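You operate a simulated robot arm through the tools that you are given. There is no shell and no other tool.

You run a simulated robot arm. Do the job below in one go: nothing can be reset, and whatever is moved stays where it is left.

Task
Lift both hotplate covers off and wipe the stove top spill.
Fine: big cover on the square rest, small one on the round rest; stove pad back; the stove stays off. What is to be rubbed or washed off counts as gone when no trace of it is left.

Only the result counts: the job must be done as asked and must still hold three seconds after the hand-in. Knocking over, shifting, dropping, spilling or breaking anything else fails it. A push-on lid holds only when it is set on centred and level and pressed home; a screw cap is set on level and turned clockwise until tight.

Robot
A 6-joint arm with a two-finger gripper, fixed in place. Base frame: the origin is at the foot of the arm, x ahead of it, y to its left, z up. Readings come in m, rad, newtons and seconds.
It reaches about 1.298 m from its shoulder. Its first joint turns from -2.601 to 2.601 rad. Payload 1.57 kg.
Tool frame: the origin (TCP) lies between the finger pads and is the grasp point; the fingertips stand 0.021 m ahead of it; z points along the fingers, y is the line along which they close. The gripper opens to 0.07 m. The gripper's body begins 0.05 m behind the TCP.
Orientation is that of the tool frame in the base frame, as [roll, pitch, yaw] about the fixed x, y, z axes, in that order (R = Rz(yaw) Ry(pitch) Rx(roll)). With the fingers straight down and closing along the base's y, the tool's x points along the base's -x, its y along +y and its z along -z.

Tools
- The arm moves only by the tool servo_tool. Its argument "steps" is a list of rows, each a list of 2 entries, a list of its own where there are three numbers: the shift along the tool's x, y, z in m, then the turn, a rotation vector about the tool's x, y, z in rad. In form: [[[dx, dy, dz], [ax, ay, az]], ...]. A call has 1 to 20 rows; each row shifts and turns the commanded pose from where the row before left it, along the tool's axes as they then stand. "fingers" is the finger opening in m, from 0 to 0.07, set as the call begins (left out, the last holds). A row lasts 0.2 s, in which the tool goes at most 0.05 m and 0.15 rad; a call with a longer step from one row to the next is refused whole, and so is a gripper value outside its range. A pose out of reach is approached as far as the arm can. The call stops where the force on the tool passes 50 N (or 10 N more than at its start, if that is more) or the arm is blocked; 0.2 s more then pass. The fingers move at their own pace and stop on an object; they squeeze with about 30 N. The grip force told is the motor's: it shows also when the fingers shut on nothing. Time passes only in rows, and 0.2 s behind the last, so rows that do not move let the fingers close. The reply holds the time, the measured pose of the TCP, the force on the tool along the base axes, the opening and the grip force, in the units named above and with some noise, with the torque about the TCP (base axes, N m) and any sound that the robot's microphone picked up.
- Cameras (640 x 400 px; columns grow to the right, rows downward): "scene" is fixed at [0.4008, -0.6603, 1.4876]; the picture's right is [0.12, 0.99, 0.00], its down [0.98, -0.12, -0.18] and it looks along [-0.18, 0.02, -0.98] (base axes); focal length 214 px, centre (320, 200). "wrist" rides on the gripper at [0.079, 0.004, -0.081] in the tool frame; the picture's right is [-0.05, 1.00, 0.00], its down [-0.67, -0.04, -0.74] and it looks along [-0.74, -0.04, 0.67] (tool axes); focal length 256 px, centre (320, 200). There is no depth. A picture from a camera that has moved, and an enlarged one, comes with that camera's place and axes in the base frame and with its lens. The place of the scene camera against the robot may be out by one fixed shift of up to 0.018 m in any direction.
- snapshot(camera): a new picture of that camera. No time passes.
- lift_body(by): slides the trunk up (or, below 0, down) by that many m; the arm rides with it, the base frame stays. It gives what a move gives, with no picture.
- close_up(camera, box): a new picture of the part [left, top, right, bottom] of that camera's present view, enlarged. No time passes.
- hand_in(): hands the job in; it is judged then, once.

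Nothing tells you positions but the pictures and the camera data. Unless the task says otherwise, let go and move clear before handing in.

The tools are called after ">>>" by a JSON object that holds its "api" and its "payload". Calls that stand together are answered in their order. servo_tool: Moves the arm, as the interface text tells. Its arguments: {"type":"object","properties":{"steps":{"type":"array","items":{"type":"array"}},"fingers":{"type":"number"}},"required":["steps"]} The other tools are called the same way: lift_body (by) slides the trunk up or down; snapshot (camera) takes a picture; close_up (camera, box) takes an enlarged picture of a part of a camera's view; hand_in () hands the job in.

At the start:

```text
t: 0.0
tool_pos: [0.1608, -0.5498, 1.1606]
ee_rot: [3.141, 0.0, 3.141]
wrist_force: [0.0, -0.7, 0.2]
ft_torque: [0.05, 0.01, -0.02]
width: 0.07
grasp_force: 0.0
trunk travel left (down, up): [-0.843, 0.127]
```

scene: 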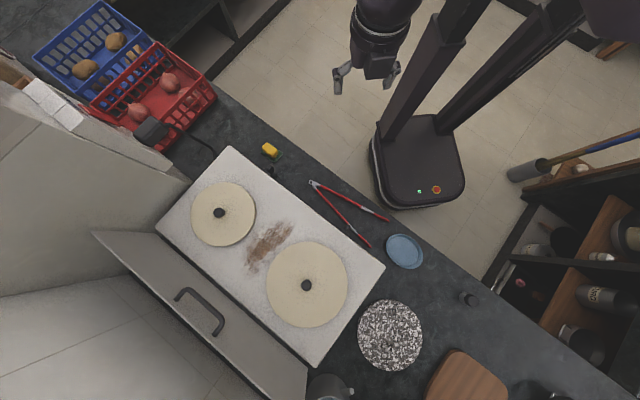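
wrist: 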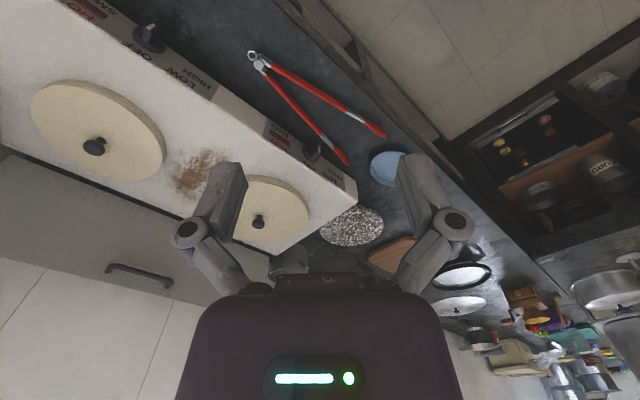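

I see a stove with two cream covers with dark knobs, a brown spill between them, a yellow pad near the stove edge, red tongs, and round blue and grey items on the counter. I'll take enlarged pictures first to identify everything.

>>> {"api": "close_up", "payload": {"camera": "scene", "box": [150, 130, 310, 230]}}

>>> {"api": "close_up", "payload": {"camera": "scene", "box": [230, 220, 390, 320]}}

>>> {"api": "close_up", "payload": {"camera": "scene", "box": [340, 220, 540, 400]}}

>>> {"api": "close_up", "payload": {"camera": "wrist", "box": [240, 100, 560, 300]}}

>>> {"api": "close_up", "payload": {"camera": "wrist", "box": [0, 0, 320, 200]}}

```text
4.00 times, centred on (230, 180) of scene
camera zoom: at [0.4008, -0.6603, 1.4876], right [0.12, 0.99, 0.0], down [0.98, -0.12, -0.18], along [-0.18, 0.02, -0.98], focal length 858 px, centre (680, 280)
```

zoom: 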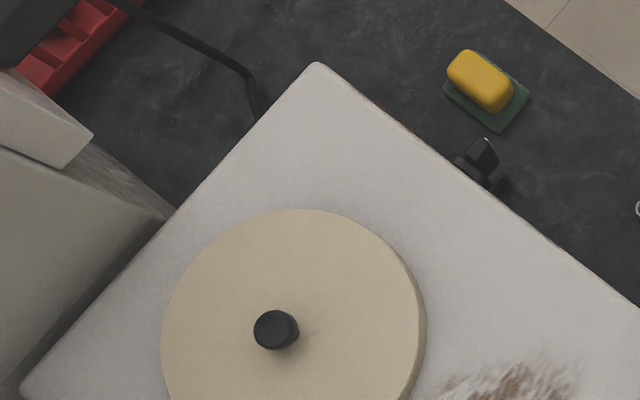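

```text
4.00 times, centred on (310, 270) of scene
camera zoom: at [0.4008, -0.6603, 1.4876], right [0.12, 0.99, 0.0], down [0.98, -0.12, -0.18], along [-0.18, 0.02, -0.98], focal length 858 px, centre (360, -80)
```

zoom: 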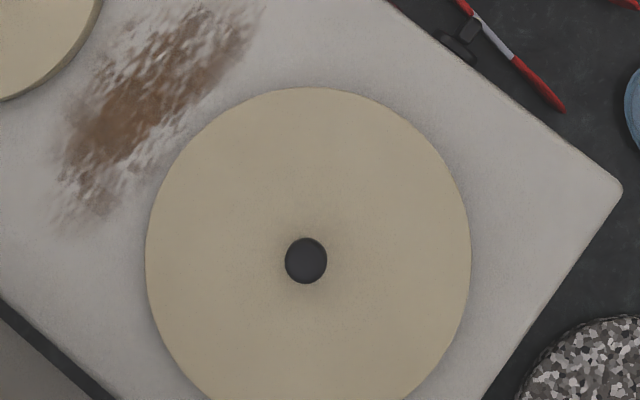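

```text
2.22 times, centred on (440, 310) of scene
camera zoom: at [0.4008, -0.6603, 1.4876], right [0.12, 0.99, 0.0], down [0.98, -0.12, -0.18], along [-0.18, 0.02, -0.98], focal length 477 px, centre (53, -44)
```

zoom: 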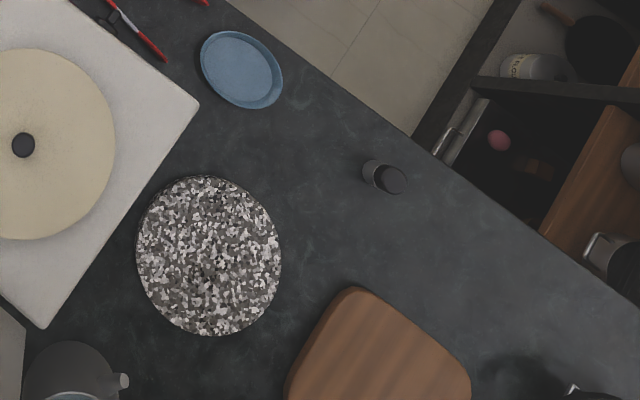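

```text
2.00 times, centred on (400, 200) of wrist
camera zoom: at [0.0799, -0.5439, 1.2437], right [0.05, 1.0, 0.0], down [0.67, -0.04, 0.74], along [0.74, -0.04, -0.67], focal length 512 px, centre (160, 200)
```

zoom: 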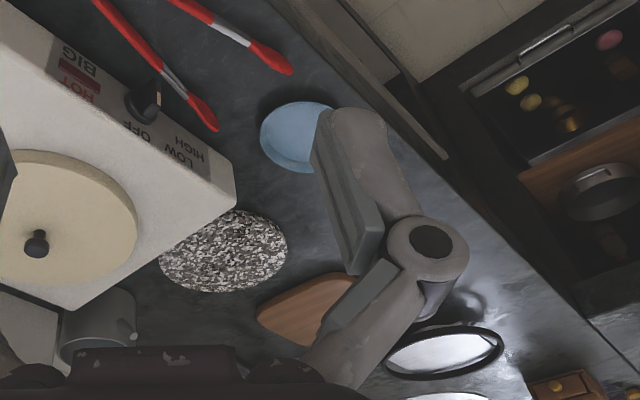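

```text
2.00 times, centred on (160, 100) of wrist
camera zoom: at [0.0799, -0.5439, 1.2437], right [0.05, 1.0, 0.0], down [0.67, -0.04, 0.74], along [0.74, -0.04, -0.67], focal length 512 px, centre (640, 400)
```

zoom: 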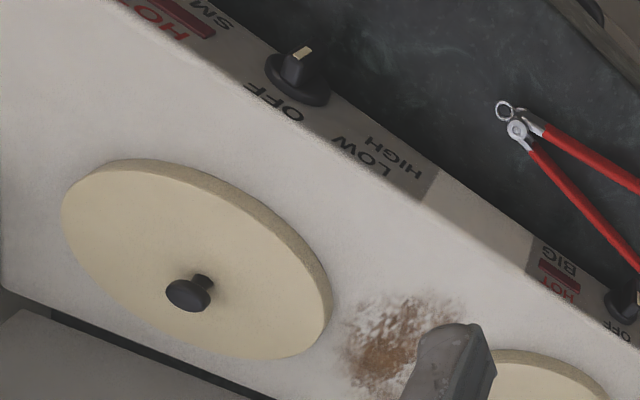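

The covers sit at roughly z≈0.9; the small cover's knob triangulates to about (0.30, -0.91, 0.92). I'll move the arm forward to view the rests better with the wrist camera.

>>> {"api": "servo_tool", "payload": {"steps": [[[-0.05, 0, 0], [0, 0, 0]], [[-0.05, 0, 0], [0, 0, 0]], [[-0.05, 0, 0], [0, 0, 0]], [[-0.05, 0, 0], [0, 0, 0]], [[-0.05, 0, 0], [0, 0, 0]], [[-0.05, 0, 0], [0, 0, 0]], [[0, 0, 0], [0, 0, 0]]]}}

>>> {"api": "snapshot", "payload": {"camera": "wrist"}}

>>> {"api": "snapshot", "payload": {"camera": "scene"}}

```text
t: 1.6
tool_pos: [0.4601, -0.5488, 1.1625]
ee_rot: [3.141, 0.001, -3.141]
wrist_force: [0.2, -0.1, 0.1]
ft_torque: [0.0, -0.02, 0.0]
width: 0.0699
grasp_force: 0.1
out of reach, approached as far as the arm can: row 4, 6
trunk travel left (down, up): [-0.843, 0.127]
```

```text
taken
camera wrist: at [0.3796, -0.5435, 1.2439], right [0.05, 1.0, 0.0], down [0.67, -0.04, 0.75], along [0.74, -0.04, -0.67], focal length 256 px, centre (320, 200)
```

wrist: 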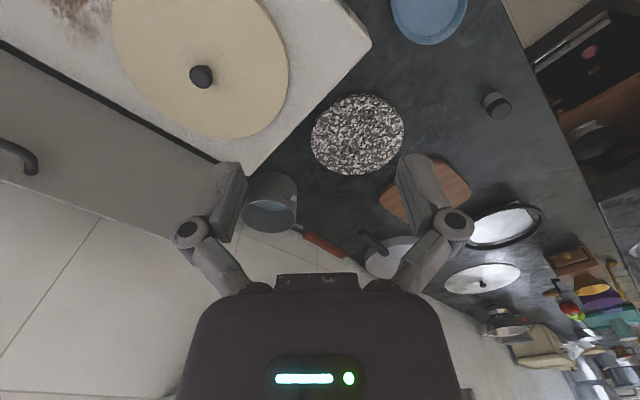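

```text
taken
```

scene: 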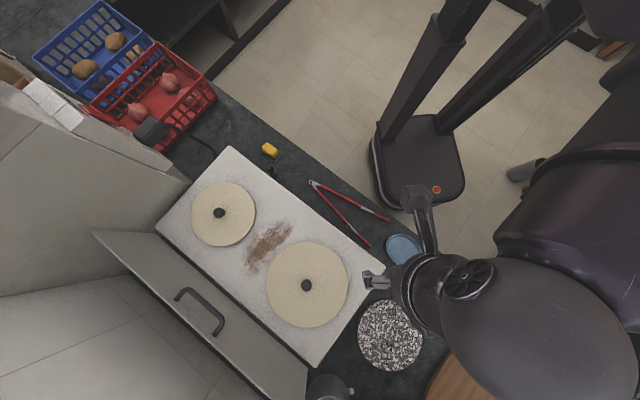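

>>> {"api": "close_up", "payload": {"camera": "wrist", "box": [280, 80, 600, 300]}}

>>> {"api": "close_up", "payload": {"camera": "wrist", "box": [0, 0, 400, 250]}}

```text
1.82 times, centred on (440, 190) of wrist
camera zoom: at [0.3796, -0.5435, 1.2439], right [0.05, 1.0, 0.0], down [0.67, -0.04, 0.75], along [0.74, -0.04, -0.67], focal length 465 px, centre (102, 218)
```

zoom: 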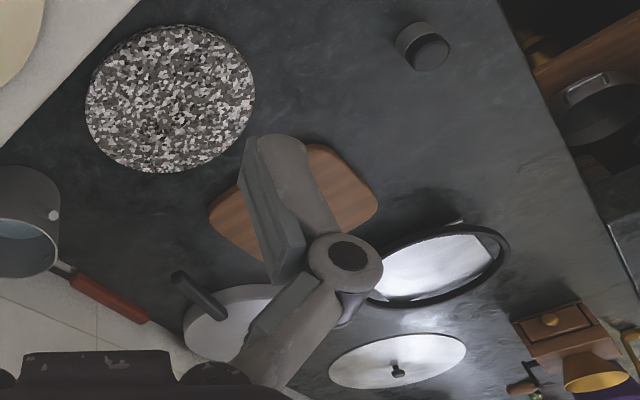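

```text
1.60 times, centred on (200, 125) of wrist
camera zoom: at [0.3796, -0.5435, 1.2439], right [0.05, 1.0, 0.0], down [0.67, -0.04, 0.75], along [0.74, -0.04, -0.67], focal length 410 px, centre (512, 320)
```

zoom: 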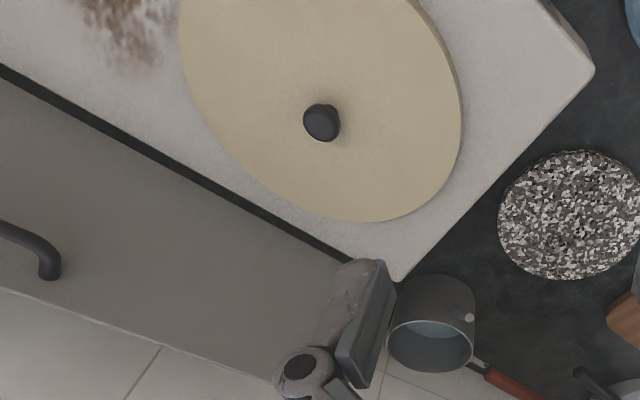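

Heights work out to stove top ≈0.85 and counter ≈0.70. The speckled round at about (0.74, -0.47) looks like the round rest and the wooden board at about (0.95, -0.26) the square one, so I'll get a better view of the board before trusting that.

>>> {"api": "servo_tool", "payload": {"steps": [[[-0.03, 0.035, 0], [0, 0, 0]], [[-0.03, 0.035, 0], [0, 0, 0]], [[-0.03, 0.035, 0], [0, 0, 0]], [[-0.03, 0.035, 0], [0, 0, 0]], [[-0.03, 0.035, 0], [0, 0, 0]], [[0, 0.035, 0], [0, 0, 0]], [[0, 0.035, 0], [0, 0, 0]], [[0, 0, 0], [0, 0, 0]]]}}

>>> {"api": "snapshot", "payload": {"camera": "wrist"}}

>>> {"api": "snapshot", "payload": {"camera": "scene"}}

```text
t: 3.4
tool_pos: [0.6108, -0.3034, 1.1613]
ee_rot: [-3.141, -0.001, 3.141]
wrist_force: [0.5, -1.2, -0.5]
ft_torque: [0.02, 0.0, -0.01]
width: 0.0699
grasp_force: 0.0
out of reach, approached as far as the arm can: row 5
trunk travel left (down, up): [-0.843, 0.127]
```

```text
taken
camera wrist: at [0.5298, -0.2981, 1.2437], right [0.05, 1.0, 0.0], down [0.67, -0.04, 0.74], along [0.74, -0.04, -0.67], focal length 256 px, centre (320, 200)
```

wrist: 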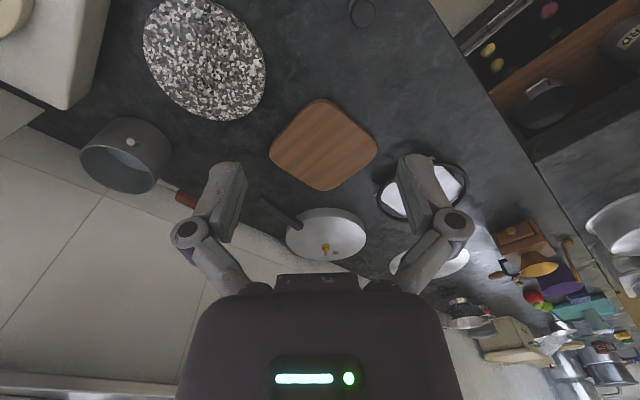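

```text
taken
```

scene: 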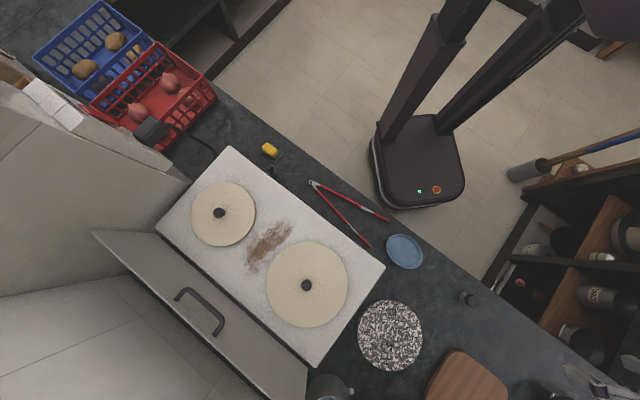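

The board is a rounded square (the square rest), centred near (0.934, -0.318), and the speckled disc is the round rest. Next I go toward the big cover's knob at about (0.514, -0.711, 0.89) to measure it up close.

>>> {"api": "servo_tool", "payload": {"steps": [[[0.019, -0.045, 0], [0, 0, 0]], [[0.019, -0.045, 0], [0, 0, 0]], [[0.019, -0.045, 0], [0, 0, 0]], [[0.019, -0.045, 0], [0, 0, 0]], [[0.019, -0.045, 0], [0, 0, 0]], [[0.019, -0.045, 0], [0, 0, 0]], [[0.019, -0.045, 0], [0, 0, 0]], [[0.019, -0.045, 0], [0, 0, 0]], [[0.019, -0.045, 0], [0, 0, 0]], [[0, 0, 0.04], [0, 0, 0]], [[0, 0, 0.04], [0, 0, 0]], [[0, 0, 0], [0, 0, 0]]]}}

>>> {"api": "snapshot", "payload": {"camera": "wrist"}}

>>> {"api": "snapshot", "payload": {"camera": "scene"}}

```text
t: 6.0
tool_pos: [0.4398, -0.7076, 1.162]
ee_rot: [-3.142, 0.001, -3.14]
wrist_force: [0.7, 0.0, -0.8]
ft_torque: [-0.01, 0.02, -0.04]
width: 0.07
grasp_force: 0.2
out of reach, approached as far as the arm can: row 8, 10, 11
trunk travel left (down, up): [-0.843, 0.127]
```

```text
taken
camera wrist: at [0.359, -0.7031, 1.2438], right [0.05, 1.0, 0.0], down [0.67, -0.03, 0.74], along [0.74, -0.04, -0.67], focal length 256 px, centre (320, 200)
```

wrist: 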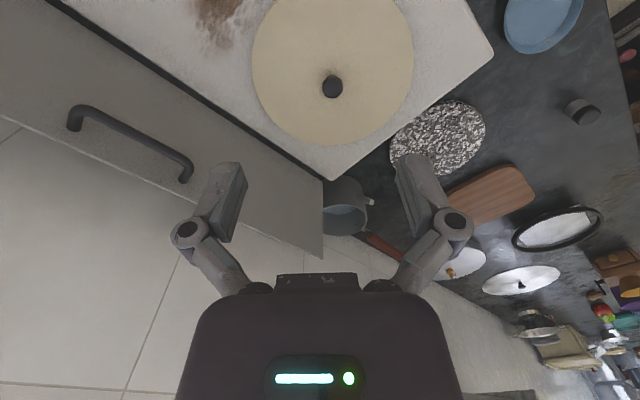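

```text
taken
```

scene: 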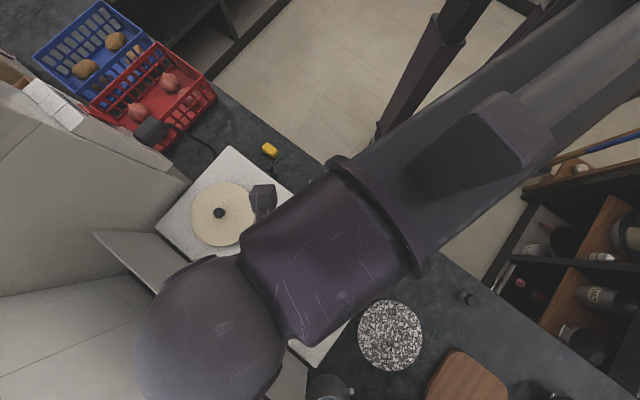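

The pose is right but the last downward rows were not reached. I'll lower the trunk instead, which brings the whole arm down in its present posture, and check with a small amount first.

>>> {"api": "lift_body", "payload": {"by": -0.05}}

```text
t: 6.9
tool_pos: [0.4398, -0.7081, 1.1116]
ee_rot: [3.141, 0.0, 3.141]
wrist_force: [0.3, 0.1, 0.0]
ft_torque: [0.0, -0.01, -0.02]
width: 0.0697
grasp_force: 0.0
trunk travel left (down, up): [-0.793, 0.177]
```

The trunk drop worked and the tool followed. Now I test whether the arm itself can go lower.

>>> {"api": "servo_tool", "payload": {"steps": [[[0, 0, 0.02], [0, 0, 0]], [[0, 0, 0.02], [0, 0, 0]], [[0, 0, 0], [0, 0, 0]]]}}

>>> {"api": "snapshot", "payload": {"camera": "wrist"}}

```text
t: 7.7
tool_pos: [0.4394, -0.7091, 1.1129]
ee_rot: [3.141, 0.001, -3.141]
wrist_force: [-0.4, 0.1, 0.3]
ft_torque: [0.01, -0.02, -0.04]
width: 0.0703
grasp_force: 0.1
out of reach, approached as far as the arm can: row 1, 2
trunk travel left (down, up): [-0.793, 0.177]
```

```text
taken
camera wrist: at [0.359, -0.7033, 1.1937], right [0.05, 1.0, 0.0], down [0.67, -0.04, 0.74], along [0.74, -0.04, -0.67], focal length 256 px, centre (320, 200)
```

wrist: 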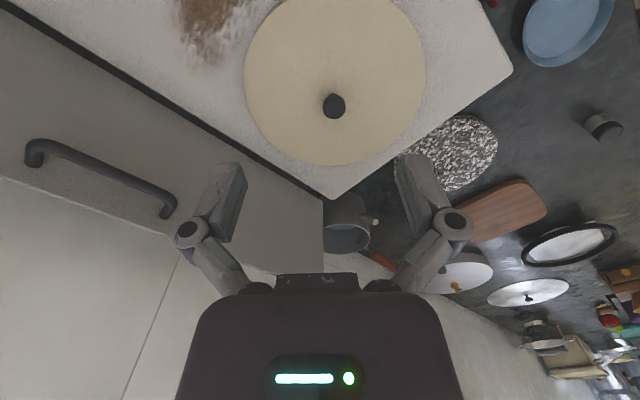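

>>> {"api": "servo_tool", "payload": {"steps": [[[0, 0, -0.03], [0, 0, 0]], [[0, 0, 0], [0, 0, 0]], [[0, 0, 0], [0, 0, 0]]]}}

```text
t: 8.5
tool_pos: [0.4386, -0.7078, 1.1124]
ee_rot: [-3.141, -0.001, -3.141]
wrist_force: [-0.6, 0.1, 0.9]
ft_torque: [0.01, -0.01, -0.03]
width: 0.07
grasp_force: 0.0
out of reach, approached as far as the arm can: row 1
trunk travel left (down, up): [-0.793, 0.177]
```

The servo can't change height with the fingers down in either direction, so vertical motion must come from the trunk. I lower it by 0.10 and re-measure the big knob, which is now estimated at (0.508, -0.697, 0.90).

>>> {"api": "lift_body", "payload": {"by": -0.1}}

>>> {"api": "snapshot", "payload": {"camera": "wrist"}}

>>> {"api": "snapshot", "payload": {"camera": "scene"}}

```text
t: 9.8
tool_pos: [0.4388, -0.7074, 1.0121]
ee_rot: [-3.141, -0.001, -3.141]
wrist_force: [-0.1, -0.9, 0.2]
ft_torque: [0.0, -0.01, 0.02]
width: 0.07
grasp_force: 0.1
trunk travel left (down, up): [-0.693, 0.277]
```

```text
taken
camera wrist: at [0.3589, -0.7033, 1.0938], right [0.05, 1.0, 0.0], down [0.67, -0.04, 0.74], along [0.74, -0.04, -0.67], focal length 256 px, centre (320, 200)
```

wrist: 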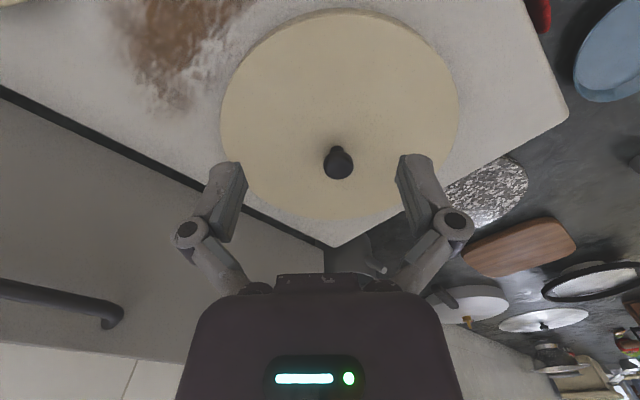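

```text
taken
```

scene: 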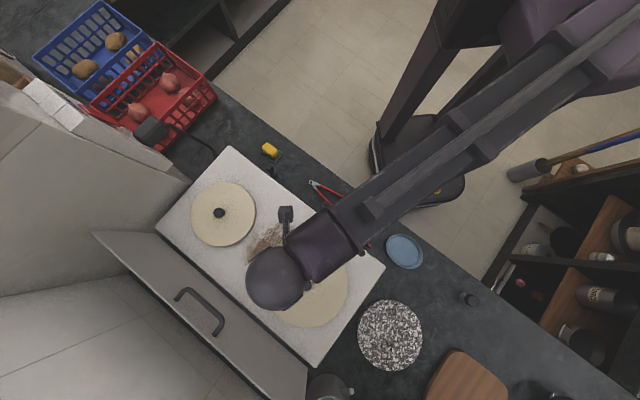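

>>> {"api": "close_up", "payload": {"camera": "wrist", "box": [260, 110, 420, 210]}}

```text
4.00 times, centred on (340, 160) of wrist
camera zoom: at [0.3589, -0.7033, 1.0938], right [0.05, 1.0, 0.0], down [0.67, -0.04, 0.74], along [0.74, -0.04, -0.67], focal length 1024 px, centre (240, 360)
```

zoom: 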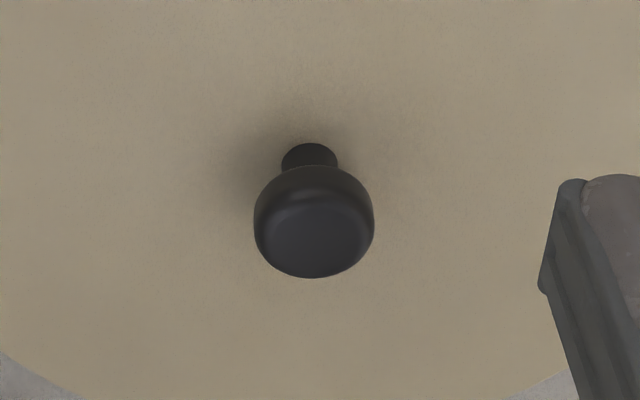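

Knob head is about 25 mm wide at z≈0.93, x≈0.499, y≈-0.695, with the cover top at about 0.905. I'll align the TCP above it and check.

>>> {"api": "servo_tool", "payload": {"steps": [[[-0.03, 0.006, 0], [0, 0, 0]], [[-0.03, 0.006, 0], [0, 0, 0]], [[0, 0, 0], [0, 0, 0]]]}}

>>> {"api": "close_up", "payload": {"camera": "wrist", "box": [220, 40, 420, 165]}}

```text
t: 10.7
tool_pos: [0.4992, -0.6983, 1.0115]
ee_rot: [3.14, 0.0, -3.141]
wrist_force: [0.0, 0.6, -0.7]
ft_torque: [-0.01, 0.01, 0.01]
width: 0.0701
grasp_force: 0.1
trunk travel left (down, up): [-0.693, 0.277]
```

```text
3.20 times, centred on (320, 102) of wrist
camera zoom: at [0.4183, -0.6928, 1.0937], right [0.05, 1.0, 0.0], down [0.67, -0.04, 0.74], along [0.74, -0.04, -0.67], focal length 819 px, centre (320, 512)
```

zoom: 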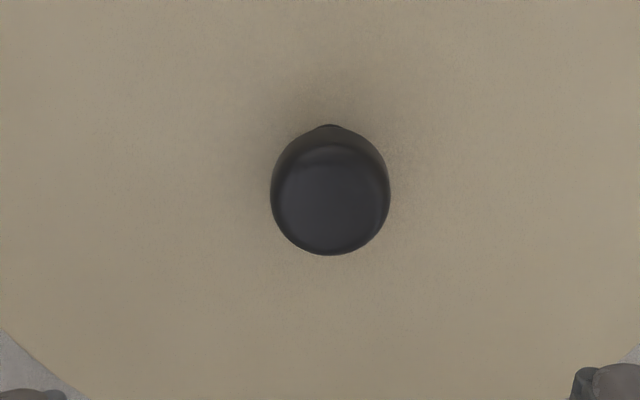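

>>> {"api": "servo_tool", "payload": {"steps": [[[-0.003, 0.003, 0], [0, 0, 0]], [[0, 0, 0], [0, 0, 0]]]}}

>>> {"api": "lift_body", "payload": {"by": -0.065}}

>>> {"api": "snapshot", "payload": {"camera": "wrist"}}

>>> {"api": "close_up", "payload": {"camera": "wrist", "box": [220, 80, 420, 205]}}

```text
t: 11.2
tool_pos: [0.503, -0.6958, 1.0121]
ee_rot: [3.141, 0.001, 3.141]
wrist_force: [0.6, 0.0, -0.1]
ft_torque: [0.01, 0.01, 0.01]
width: 0.0702
grasp_force: 0.0
trunk travel left (down, up): [-0.693, 0.277]
```

```text
t: 12.3
tool_pos: [0.5024, -0.6947, 0.947]
ee_rot: [-3.141, 0.001, -3.141]
wrist_force: [0.1, -0.2, -0.2]
ft_torque: [0.03, -0.02, 0.02]
width: 0.07
grasp_force: 0.1
trunk travel left (down, up): [-0.628, 0.342]
```

```text
taken
camera wrist: at [0.4216, -0.6897, 1.0287], right [0.05, 1.0, 0.0], down [0.67, -0.04, 0.74], along [0.74, -0.04, -0.67], focal length 256 px, centre (320, 200)
```

wrist: 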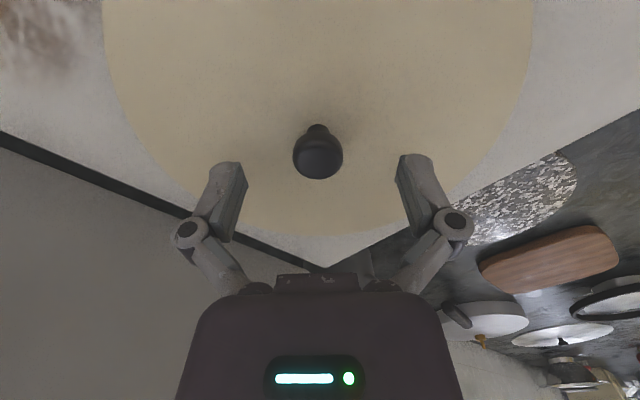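

```text
3.20 times, centred on (320, 142) of wrist
camera zoom: at [0.4216, -0.6897, 1.0287], right [0.05, 1.0, 0.0], down [0.67, -0.04, 0.74], along [0.74, -0.04, -0.67], focal length 819 px, centre (320, 384)
```

zoom: 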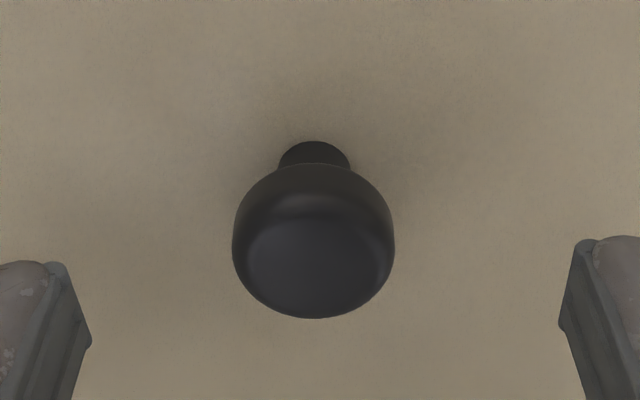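

Fingers straddle the knob. I lower 20 mm so the TCP is at the knob head (tips just above the cover), and close.

>>> {"api": "lift_body", "payload": {"by": -0.02}}

>>> {"api": "servo_tool", "payload": {"steps": [[[0, 0, 0], [0, 0, 0]], [[0, 0, 0], [0, 0, 0]], [[0, 0, 0], [0, 0, 0]], [[0, 0, 0], [0, 0, 0]], [[0, 0, 0], [0, 0, 0]]], "fingers": 0.0}}

>>> {"api": "snapshot", "payload": {"camera": "wrist"}}

```text
t: 13.0
tool_pos: [0.5024, -0.6953, 0.9277]
ee_rot: [3.14, 0.0, -3.14]
wrist_force: [0.1, -1.6, 1.9]
ft_torque: [-0.01, 0.01, 0.0]
width: 0.0699
grasp_force: 0.0
trunk travel left (down, up): [-0.608, 0.362]
```

```text
t: 14.2
tool_pos: [0.5021, -0.6942, 0.9278]
ee_rot: [3.14, 0.001, -3.141]
wrist_force: [-0.2, -1.1, 7.9]
ft_torque: [-0.01, -0.05, -0.02]
width: 0.0244
grasp_force: 30.2
trunk travel left (down, up): [-0.608, 0.362]
```

```text
taken
camera wrist: at [0.4213, -0.6894, 1.0092], right [0.05, 1.0, 0.0], down [0.67, -0.03, 0.75], along [0.74, -0.04, -0.67], focal length 256 px, centre (320, 200)
```

wrist: 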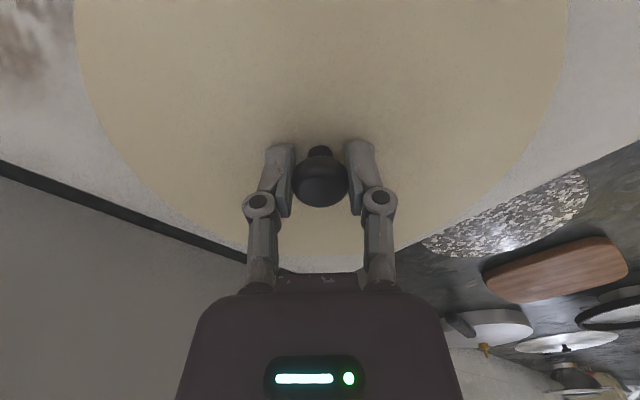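

The knob is gripped at 24 mm. I lift gently now.

>>> {"api": "lift_body", "payload": {"by": 0.03}}

>>> {"api": "lift_body", "payload": {"by": 0.09}}

>>> {"api": "snapshot", "payload": {"camera": "scene"}}

>>> {"api": "snapshot", "payload": {"camera": "wrist"}}

```text
t: 14.9
tool_pos: [0.5026, -0.6937, 0.9563]
ee_rot: [-3.14, 0.0, -3.14]
wrist_force: [0.8, -0.8, -1.1]
ft_torque: [-0.01, 0.02, 0.0]
width: 0.0242
grasp_force: 29.8
trunk travel left (down, up): [-0.638, 0.332]
```

```text
t: 16.2
tool_pos: [0.5023, -0.6956, 1.0472]
ee_rot: [3.141, -0.001, -3.141]
wrist_force: [-0.2, -0.4, -0.6]
ft_torque: [0.0, 0.02, 0.03]
width: 0.0242
grasp_force: 29.2
trunk travel left (down, up): [-0.728, 0.242]
```

```text
taken
```

scene: 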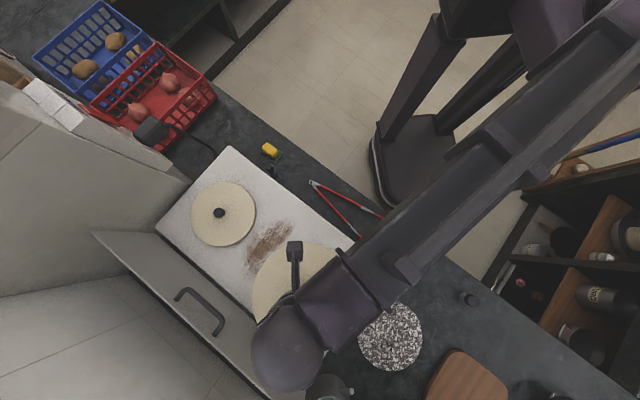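

```text
taken
camera wrist: at [0.4217, -0.6899, 1.1285], right [0.05, 1.0, 0.0], down [0.67, -0.04, 0.74], along [0.74, -0.04, -0.67], focal length 256 px, centre (320, 200)
```

wrist: 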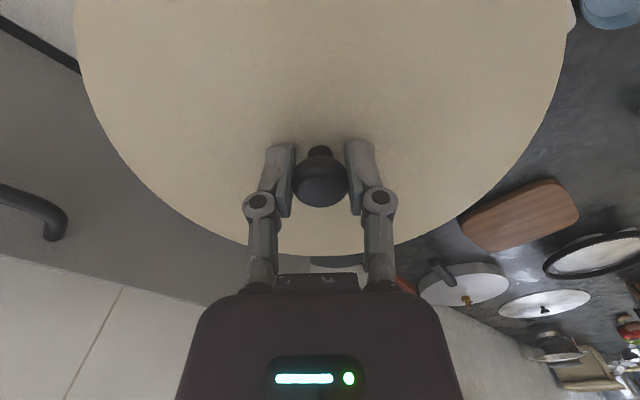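

The big cover is up. My two wrist views put the board top nearer z≈0.82 at about (0.84, -0.31), so I'm refining that estimate before moving.

>>> {"api": "close_up", "payload": {"camera": "wrist", "box": [440, 150, 640, 275]}}

>>> {"api": "servo_tool", "payload": {"steps": [[[0, 0.04, 0], [0, 0, 0]], [[0, 0.04, 0], [0, 0, 0]], [[0, 0.04, 0], [0, 0, 0]], [[0, 0.04, 0], [0, 0, 0]], [[0, 0.04, 0], [0, 0, 0]], [[0, 0.04, 0], [0, 0, 0]], [[0, 0.04, 0], [0, 0, 0]], [[0, 0.04, 0], [0, 0, 0]], [[0, 0.03, 0], [0, 0, 0]], [[0, 0.03, 0], [0, 0, 0]], [[0, 0, 0], [0, 0, 0]]], "fingers": 0.0}}

>>> {"api": "snapshot", "payload": {"camera": "wrist"}}

>>> {"api": "snapshot", "payload": {"camera": "scene"}}

```text
3.20 times, centred on (540, 212) of wrist
camera zoom: at [0.4217, -0.6899, 1.1285], right [0.05, 1.0, 0.0], down [0.67, -0.04, 0.74], along [0.74, -0.04, -0.67], focal length 819 px, centre (-384, 160)
```

zoom: 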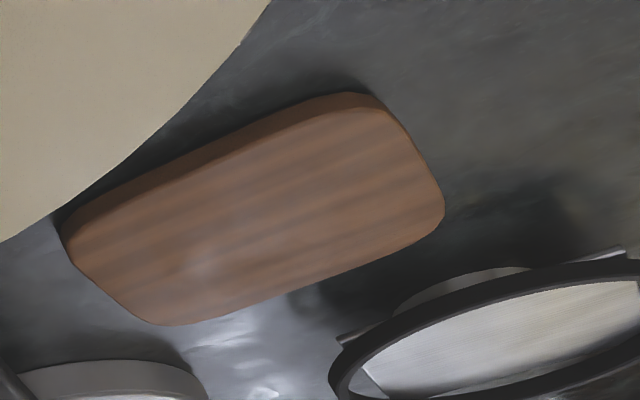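

```text
t: 18.6
tool_pos: [0.5024, -0.3142, 1.047]
ee_rot: [3.141, 0.0, 3.141]
wrist_force: [1.0, -0.1, -1.9]
ft_torque: [0.0, 0.01, 0.0]
width: 0.024
grasp_force: 30.4
trunk travel left (down, up): [-0.728, 0.242]
```

```text
taken
camera wrist: at [0.4214, -0.3091, 1.1286], right [0.05, 1.0, 0.0], down [0.67, -0.04, 0.74], along [0.74, -0.04, -0.67], focal length 256 px, centre (320, 200)
```

wrist: 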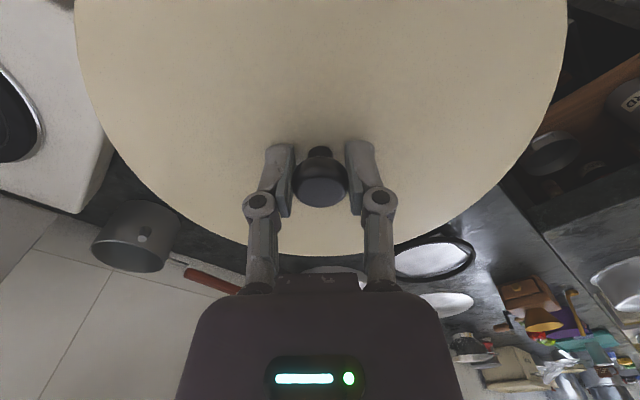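

```text
taken
```

scene: 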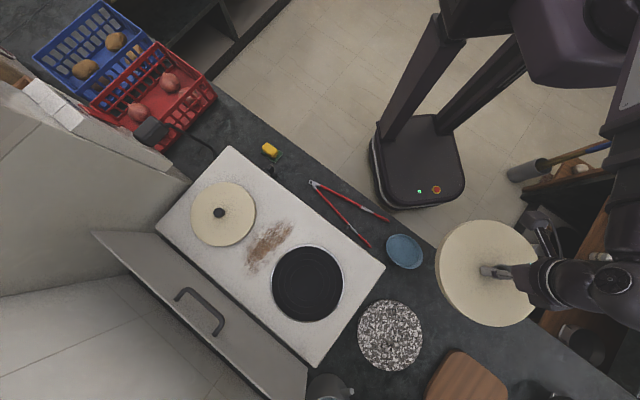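

Combining views: the board centre is at y≈-0.314 and x≈0.843, top ≈0.825. I move the cover over it at the present height.

>>> {"api": "servo_tool", "payload": {"steps": [[[-0.034, 0, 0], [0, 0, 0]], [[-0.034, 0, 0], [0, 0, 0]], [[-0.034, 0, 0], [0, 0, 0]], [[-0.034, 0, 0], [0, 0, 0]], [[-0.034, 0, 0], [0, 0, 0]], [[-0.034, 0, 0], [0, 0, 0]], [[-0.034, 0, 0], [0, 0, 0]], [[-0.034, 0, 0], [0, 0, 0]], [[-0.034, 0, 0], [0, 0, 0]], [[-0.034, 0, 0], [0, 0, 0]], [[0, 0, 0], [0, 0, 0]]], "fingers": 0.0}}

>>> {"api": "snapshot", "payload": {"camera": "wrist"}}

>>> {"api": "snapshot", "payload": {"camera": "scene"}}

```text
t: 21.0
tool_pos: [0.8413, -0.3129, 1.0467]
ee_rot: [3.141, 0.0, -3.141]
wrist_force: [-0.1, 0.5, -1.1]
ft_torque: [-0.01, 0.02, -0.01]
width: 0.0244
grasp_force: 30.2
trunk travel left (down, up): [-0.728, 0.242]
```

```text
taken
camera wrist: at [0.7616, -0.3074, 1.1288], right [0.05, 1.0, 0.0], down [0.67, -0.04, 0.74], along [0.74, -0.04, -0.67], focal length 256 px, centre (320, 200)
```

wrist: 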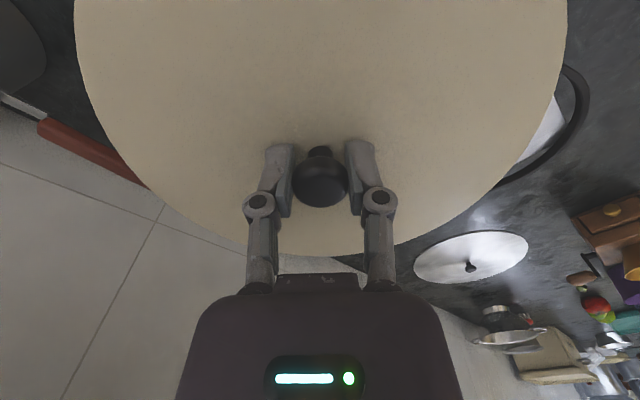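

```text
taken
```

scene: 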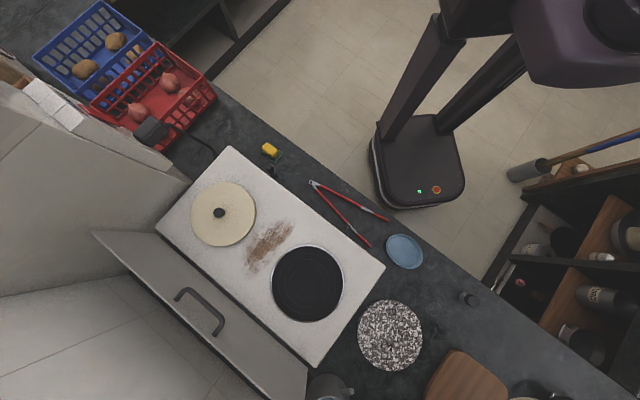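

Over the board now. I lower in stages and watch the force for contact.

>>> {"api": "lift_body", "payload": {"by": -0.11}}

>>> {"api": "snapshot", "payload": {"camera": "wrist"}}

>>> {"api": "snapshot", "payload": {"camera": "scene"}}

```text
t: 22.4
tool_pos: [0.8421, -0.3131, 0.9367]
ee_rot: [-3.141, 0.0, -3.141]
wrist_force: [0.4, -0.1, -1.1]
ft_torque: [0.01, 0.03, 0.01]
width: 0.0241
grasp_force: 30.7
trunk travel left (down, up): [-0.618, 0.352]
```

```text
taken
camera wrist: at [0.7617, -0.3075, 1.0187], right [0.05, 1.0, 0.0], down [0.67, -0.04, 0.74], along [0.74, -0.04, -0.67], focal length 256 px, centre (320, 200)
```

wrist: 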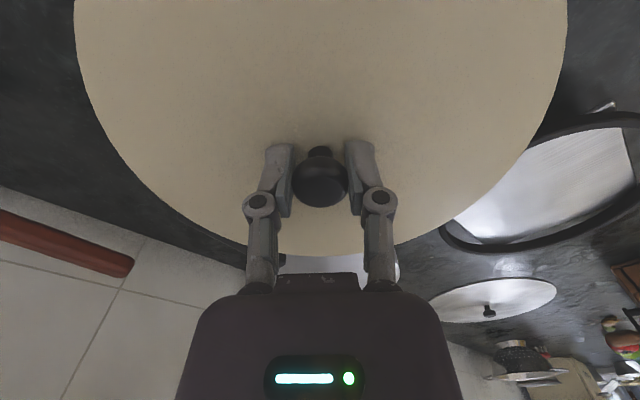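

```text
taken
```

scene: 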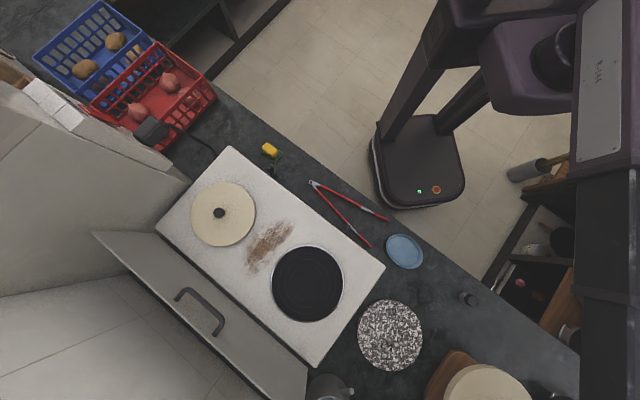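

>>> {"api": "lift_body", "payload": {"by": -0.04}}

>>> {"api": "close_up", "payload": {"camera": "scene", "box": [380, 320, 540, 400]}}

>>> {"api": "snapshot", "payload": {"camera": "wrist"}}

```text
t: 23.2
tool_pos: [0.8428, -0.3128, 0.8981]
ee_rot: [-3.141, 0.001, 3.141]
wrist_force: [0.0, -0.7, -1.6]
ft_torque: [0.0, 0.01, -0.01]
width: 0.0241
grasp_force: 30.5
trunk travel left (down, up): [-0.578, 0.392]
```

```text
4.00 times, centred on (460, 360) of scene
camera zoom: at [0.4008, -0.6603, 1.4876], right [0.12, 0.99, 0.0], down [0.98, -0.12, -0.18], along [-0.18, 0.02, -0.98], focal length 858 px, centre (-240, -440)
```

zoom: 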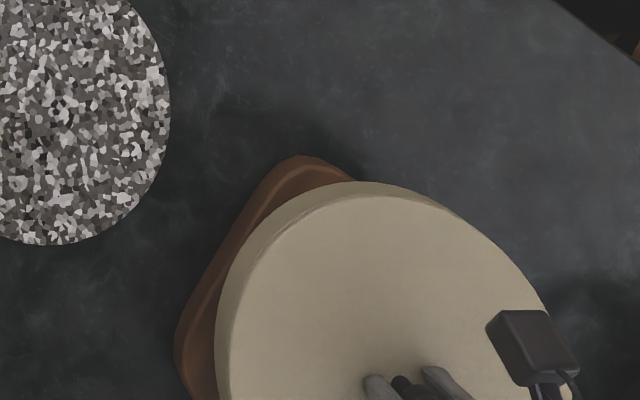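

```text
taken
camera wrist: at [0.7616, -0.3075, 0.9786], right [0.05, 1.0, 0.0], down [0.67, -0.04, 0.74], along [0.74, -0.04, -0.67], focal length 256 px, centre (320, 200)
```

wrist: 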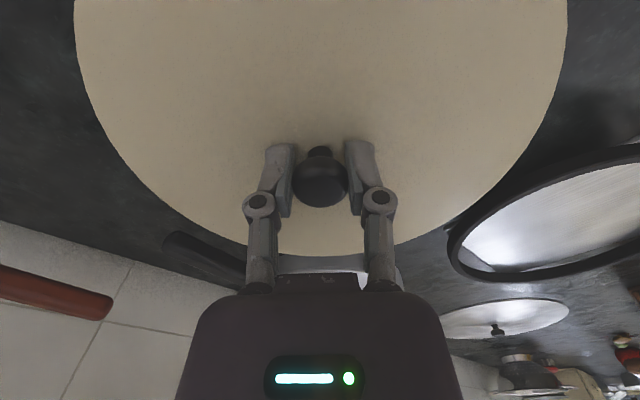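

>>> {"api": "servo_tool", "payload": {"steps": [[[-0.007, -0.003, 0], [0, 0, 0]], [[0, 0, 0], [0, 0, 0]]], "fingers": 0.0}}

>>> {"api": "lift_body", "payload": {"by": -0.012}}

>>> {"api": "lift_body", "payload": {"by": -0.006}}

>>> {"api": "close_up", "payload": {"camera": "scene", "box": [380, 320, 540, 400]}}

```text
t: 23.8
tool_pos: [0.8505, -0.3164, 0.8982]
ee_rot: [3.141, -0.001, 3.141]
wrist_force: [-0.5, 0.5, -1.1]
ft_torque: [-0.01, 0.02, 0.02]
width: 0.0242
grasp_force: 30.4
trunk travel left (down, up): [-0.578, 0.392]
```

```text
t: 24.4
tool_pos: [0.8498, -0.3162, 0.8855]
ee_rot: [3.141, -0.001, -3.141]
wrist_force: [0.5, 0.0, -2.1]
ft_torque: [0.03, 0.0, -0.02]
width: 0.0243
grasp_force: 30.2
trunk travel left (down, up): [-0.566, 0.404]
```

```text
t: 25.0
tool_pos: [0.8505, -0.3151, 0.8797]
ee_rot: [-3.14, 0.001, -3.14]
wrist_force: [0.1, -0.7, -2.0]
ft_torque: [-0.01, -0.01, 0.03]
width: 0.0243
grasp_force: 30.0
trunk travel left (down, up): [-0.56, 0.41]
```

```text
4.00 times, centred on (460, 360) of scene
camera zoom: at [0.4008, -0.6603, 1.4876], right [0.12, 0.99, 0.0], down [0.98, -0.12, -0.18], along [-0.18, 0.02, -0.98], focal length 858 px, centre (-240, -440)
```

zoom: 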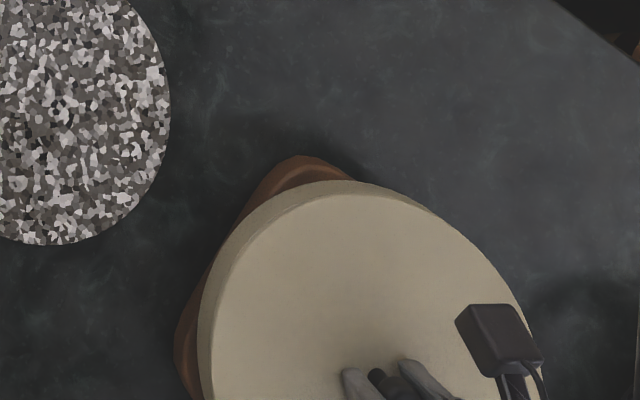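

>>> {"api": "lift_body", "payload": {"by": -0.006}}

>>> {"api": "lift_body", "payload": {"by": -0.006}}

>>> {"api": "close_up", "payload": {"camera": "scene", "box": [380, 320, 540, 400]}}

```text
t: 25.5
tool_pos: [0.8497, -0.3162, 0.8726]
ee_rot: [-3.141, 0.0, -3.141]
wrist_force: [-0.5, -0.5, -1.6]
ft_torque: [0.02, 0.0, -0.01]
width: 0.024
grasp_force: 29.9
trunk travel left (down, up): [-0.554, 0.416]
```

```text
t: 26.1
tool_pos: [0.8504, -0.3164, 0.8671]
ee_rot: [3.141, 0.002, 3.141]
wrist_force: [0.3, -0.8, -2.3]
ft_torque: [-0.01, 0.01, -0.05]
width: 0.0243
grasp_force: 30.2
trunk travel left (down, up): [-0.548, 0.422]
```

```text
4.00 times, centred on (460, 360) of scene
camera zoom: at [0.4008, -0.6603, 1.4876], right [0.12, 0.99, 0.0], down [0.98, -0.12, -0.18], along [-0.18, 0.02, -0.98], focal length 858 px, centre (-240, -440)
```

zoom: 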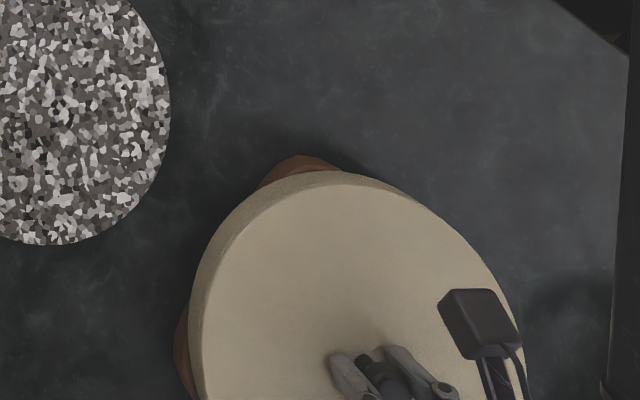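

>>> {"api": "lift_body", "payload": {"by": -0.005}}

>>> {"api": "lift_body", "payload": {"by": -0.005}}

>>> {"api": "lift_body", "payload": {"by": -0.004}}

>>> {"api": "close_up", "payload": {"camera": "scene", "box": [380, 320, 540, 400]}}

```text
t: 26.6
tool_pos: [0.85, -0.3148, 0.8624]
ee_rot: [3.141, -0.001, 3.14]
wrist_force: [-0.4, 0.0, -1.7]
ft_torque: [0.0, -0.03, -0.02]
width: 0.0245
grasp_force: 30.2
trunk travel left (down, up): [-0.543, 0.427]
```

```text
t: 27.1
tool_pos: [0.8497, -0.3165, 0.8587]
ee_rot: [-3.141, 0.002, 3.14]
wrist_force: [7.2, -3.8, 22.0]
ft_torque: [0.01, -0.16, 0.0]
width: 0.0241
grasp_force: 29.7
trunk travel left (down, up): [-0.538, 0.432]
```

```text
t: 27.6
tool_pos: [0.8481, -0.3174, 0.8565]
ee_rot: [-3.139, 0.004, 3.141]
wrist_force: [-0.5, 0.4, 38.0]
ft_torque: [0.17, 0.1, -0.01]
width: 0.0244
grasp_force: 30.1
trunk travel left (down, up): [-0.535, 0.435]
stopped: the force on the tool passed its limit at 53 N (the readings are from after the stop); the commanded pose is now the measured one
```

```text
4.00 times, centred on (460, 360) of scene
camera zoom: at [0.4008, -0.6603, 1.4876], right [0.12, 0.99, 0.0], down [0.98, -0.12, -0.18], along [-0.18, 0.02, -0.98], focal length 858 px, centre (-240, -440)
```

zoom: 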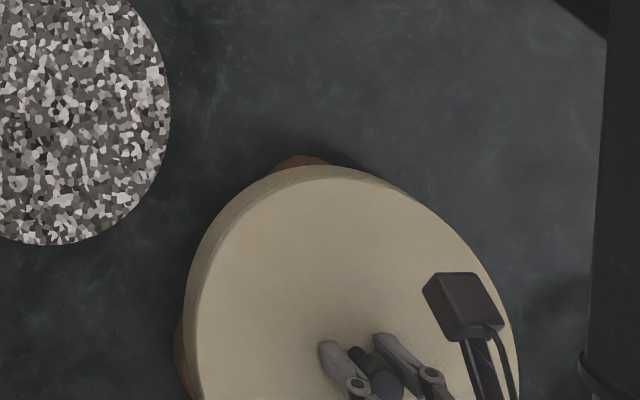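

The cover rests on the board and is well centred in the scene view. I relieve the pressure, open, and rise clear.

>>> {"api": "lift_body", "payload": {"by": 0.0025}}

>>> {"api": "servo_tool", "payload": {"steps": [[[0, 0, 0], [0, 0, 0]], [[0, 0, 0], [0, 0, 0]], [[0, 0, 0], [0, 0, 0]], [[0, 0, 0], [0, 0, 0]]], "fingers": 0.06}}

>>> {"api": "lift_body", "payload": {"by": 0.2}}

>>> {"api": "snapshot", "payload": {"camera": "wrist"}}

>>> {"api": "close_up", "payload": {"camera": "scene", "box": [380, 320, 540, 400]}}

```text
t: 28.2
tool_pos: [0.849, -0.3172, 0.8568]
ee_rot: [-3.14, 0.003, 3.141]
wrist_force: [-6.0, 0.6, 11.3]
ft_torque: [0.08, 0.28, 0.01]
width: 0.0242
grasp_force: 29.5
trunk travel left (down, up): [-0.537, 0.433]
```

```text
t: 29.2
tool_pos: [0.8515, -0.3166, 0.8551]
ee_rot: [-3.14, 0.003, -3.141]
wrist_force: [-0.1, 0.6, 0.3]
ft_torque: [-0.03, 0.01, -0.02]
width: 0.0601
grasp_force: 0.0
trunk travel left (down, up): [-0.537, 0.433]
```

```text
t: 31.3
tool_pos: [0.8524, -0.3176, 1.0552]
ee_rot: [-3.139, 0.003, 3.14]
wrist_force: [0.2, 0.6, -0.5]
ft_torque: [0.02, 0.02, 0.03]
width: 0.06
grasp_force: 0.1
trunk travel left (down, up): [-0.737, 0.233]
```

```text
taken
camera wrist: at [0.7704, -0.3115, 1.1373], right [0.05, 1.0, 0.0], down [0.66, -0.03, 0.75], along [0.75, -0.04, -0.66], focal length 256 px, centre (320, 200)
```

wrist: 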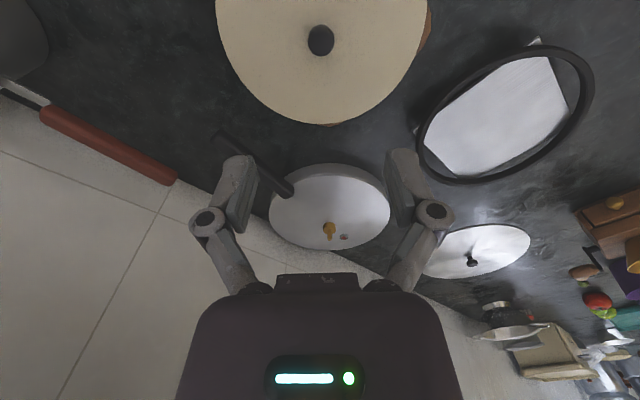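

```text
4.00 times, centred on (460, 360) of scene
camera zoom: at [0.4008, -0.6603, 1.4876], right [0.12, 0.99, 0.0], down [0.98, -0.12, -0.18], along [-0.18, 0.02, -0.98], focal length 858 px, centre (-240, -440)
```

zoom: 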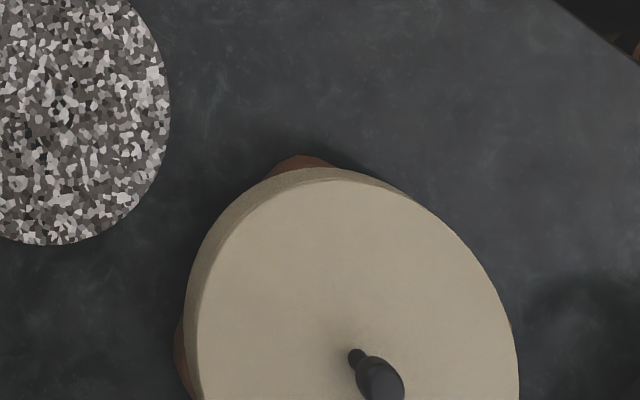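

The big cover sits on the square rest with all corners peeking out about evenly. Now I go to the small cover, then yaw the tool 45° so the camera is on the room side and looks toward the back panel.

>>> {"api": "servo_tool", "payload": {"steps": [[[0.0347, -0.0322, 0], [0, 0, 0]], [[0.0347, -0.0322, 0], [0, 0, 0]], [[0.0347, -0.0322, 0], [0, 0, 0]], [[0.0347, -0.0322, 0], [0, 0, 0]], [[0.0347, -0.0322, 0], [0, 0, 0]], [[0.0347, -0.0322, 0], [0, 0, 0]], [[0.0347, -0.0322, 0], [0, 0, 0]], [[0.0347, -0.0322, 0], [0, 0, 0]], [[0.0347, -0.0322, 0], [0, 0, 0]], [[0.0347, -0.0322, 0], [0, 0, 0]], [[0.0347, -0.0322, 0], [0, 0, 0]], [[0.0347, -0.0322, 0], [0, 0, 0]], [[0.0347, -0.0322, 0], [0, 0, 0]], [[0.0347, -0.0322, 0], [0, 0, 0]], [[0, 0, 0], [0, 0, 0]]], "fingers": 0.06}}

>>> {"api": "servo_tool", "payload": {"steps": [[[0, 0, 0], [0, 0, 0.131]], [[0, 0, 0], [0, 0, 0.131]], [[0, 0, 0], [0, 0, 0.131]], [[0, 0, 0], [0, 0, 0.131]], [[0, 0, 0], [0, 0, 0.131]], [[0, 0, 0], [0, 0, 0.13]], [[0, 0, 0], [0, 0, 0]]]}}

>>> {"api": "snapshot", "payload": {"camera": "wrist"}}

>>> {"api": "snapshot", "payload": {"camera": "scene"}}

```text
t: 34.5
tool_pos: [0.3699, -0.7666, 1.0568]
ee_rot: [-3.14, 0.004, -3.141]
wrist_force: [-0.1, -0.9, -0.4]
ft_torque: [-0.02, -0.02, 0.03]
width: 0.06
grasp_force: 0.1
out of reach, approached as far as the arm can: row 2, 10
trunk travel left (down, up): [-0.737, 0.233]
```

```text
t: 36.1
tool_pos: [0.3656, -0.7677, 1.0559]
ee_rot: [3.14, 0.004, 2.354]
wrist_force: [0.6, 0.2, 0.2]
ft_torque: [0.0, 0.04, 0.0]
width: 0.0601
grasp_force: 0.0
trunk travel left (down, up): [-0.737, 0.233]
```

```text
taken
camera wrist: at [0.3116, -0.7072, 1.1374], right [0.74, 0.67, 0.0], down [0.44, -0.5, 0.75], along [0.5, -0.56, -0.66], focal length 256 px, centre (320, 200)
```

wrist: 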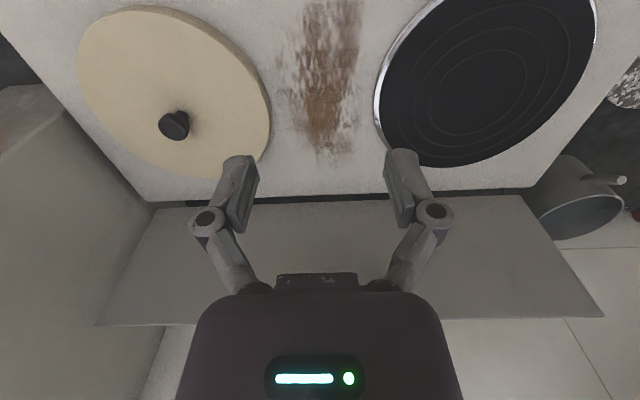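

```text
taken
```

scene: 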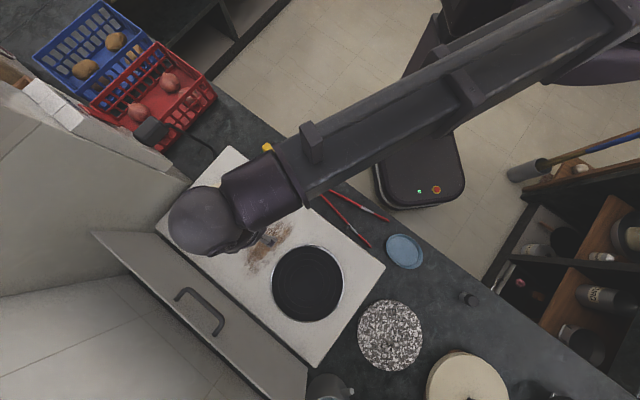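

The knob of the small cover computes to (0.300, -0.899). I move near it for a finer look.

>>> {"api": "servo_tool", "payload": {"steps": [[[-0.006, -0.0347, 0], [0, 0, 0]], [[-0.006, -0.0347, 0], [0, 0, 0]], [[-0.006, -0.0347, 0], [0, 0, 0]], [[-0.006, -0.0347, 0], [0, 0, 0]], [[0, 0, 0], [0, 0, 0]]]}}

>>> {"api": "snapshot", "payload": {"camera": "wrist"}}

>>> {"api": "close_up", "payload": {"camera": "wrist", "box": [220, 50, 420, 175]}}

```text
t: 37.3
tool_pos: [0.2827, -0.8838, 1.056]
ee_rot: [3.14, 0.004, 2.357]
wrist_force: [0.2, -1.1, -0.4]
ft_torque: [-0.01, 0.0, -0.01]
width: 0.0598
grasp_force: 0.0
trunk travel left (down, up): [-0.737, 0.233]
```

```text
taken
camera wrist: at [0.2283, -0.8228, 1.1376], right [0.74, 0.67, 0.0], down [0.44, -0.49, 0.75], along [0.5, -0.55, -0.66], focal length 256 px, centre (320, 200)
```

wrist: 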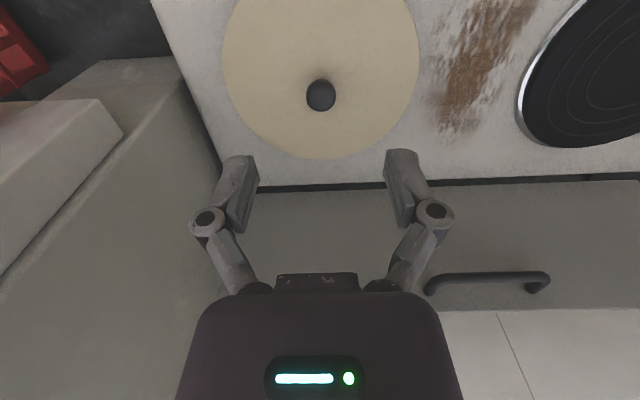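

```text
3.20 times, centred on (320, 112) of wrist
camera zoom: at [0.2283, -0.8228, 1.1376], right [0.74, 0.67, 0.0], down [0.44, -0.49, 0.75], along [0.5, -0.55, -0.66], focal length 819 px, centre (320, 480)
```

zoom: 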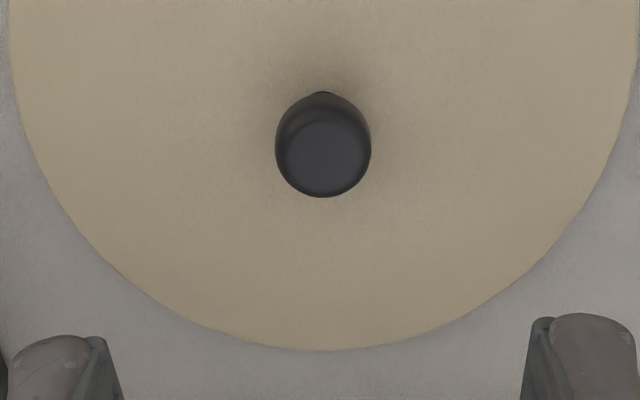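

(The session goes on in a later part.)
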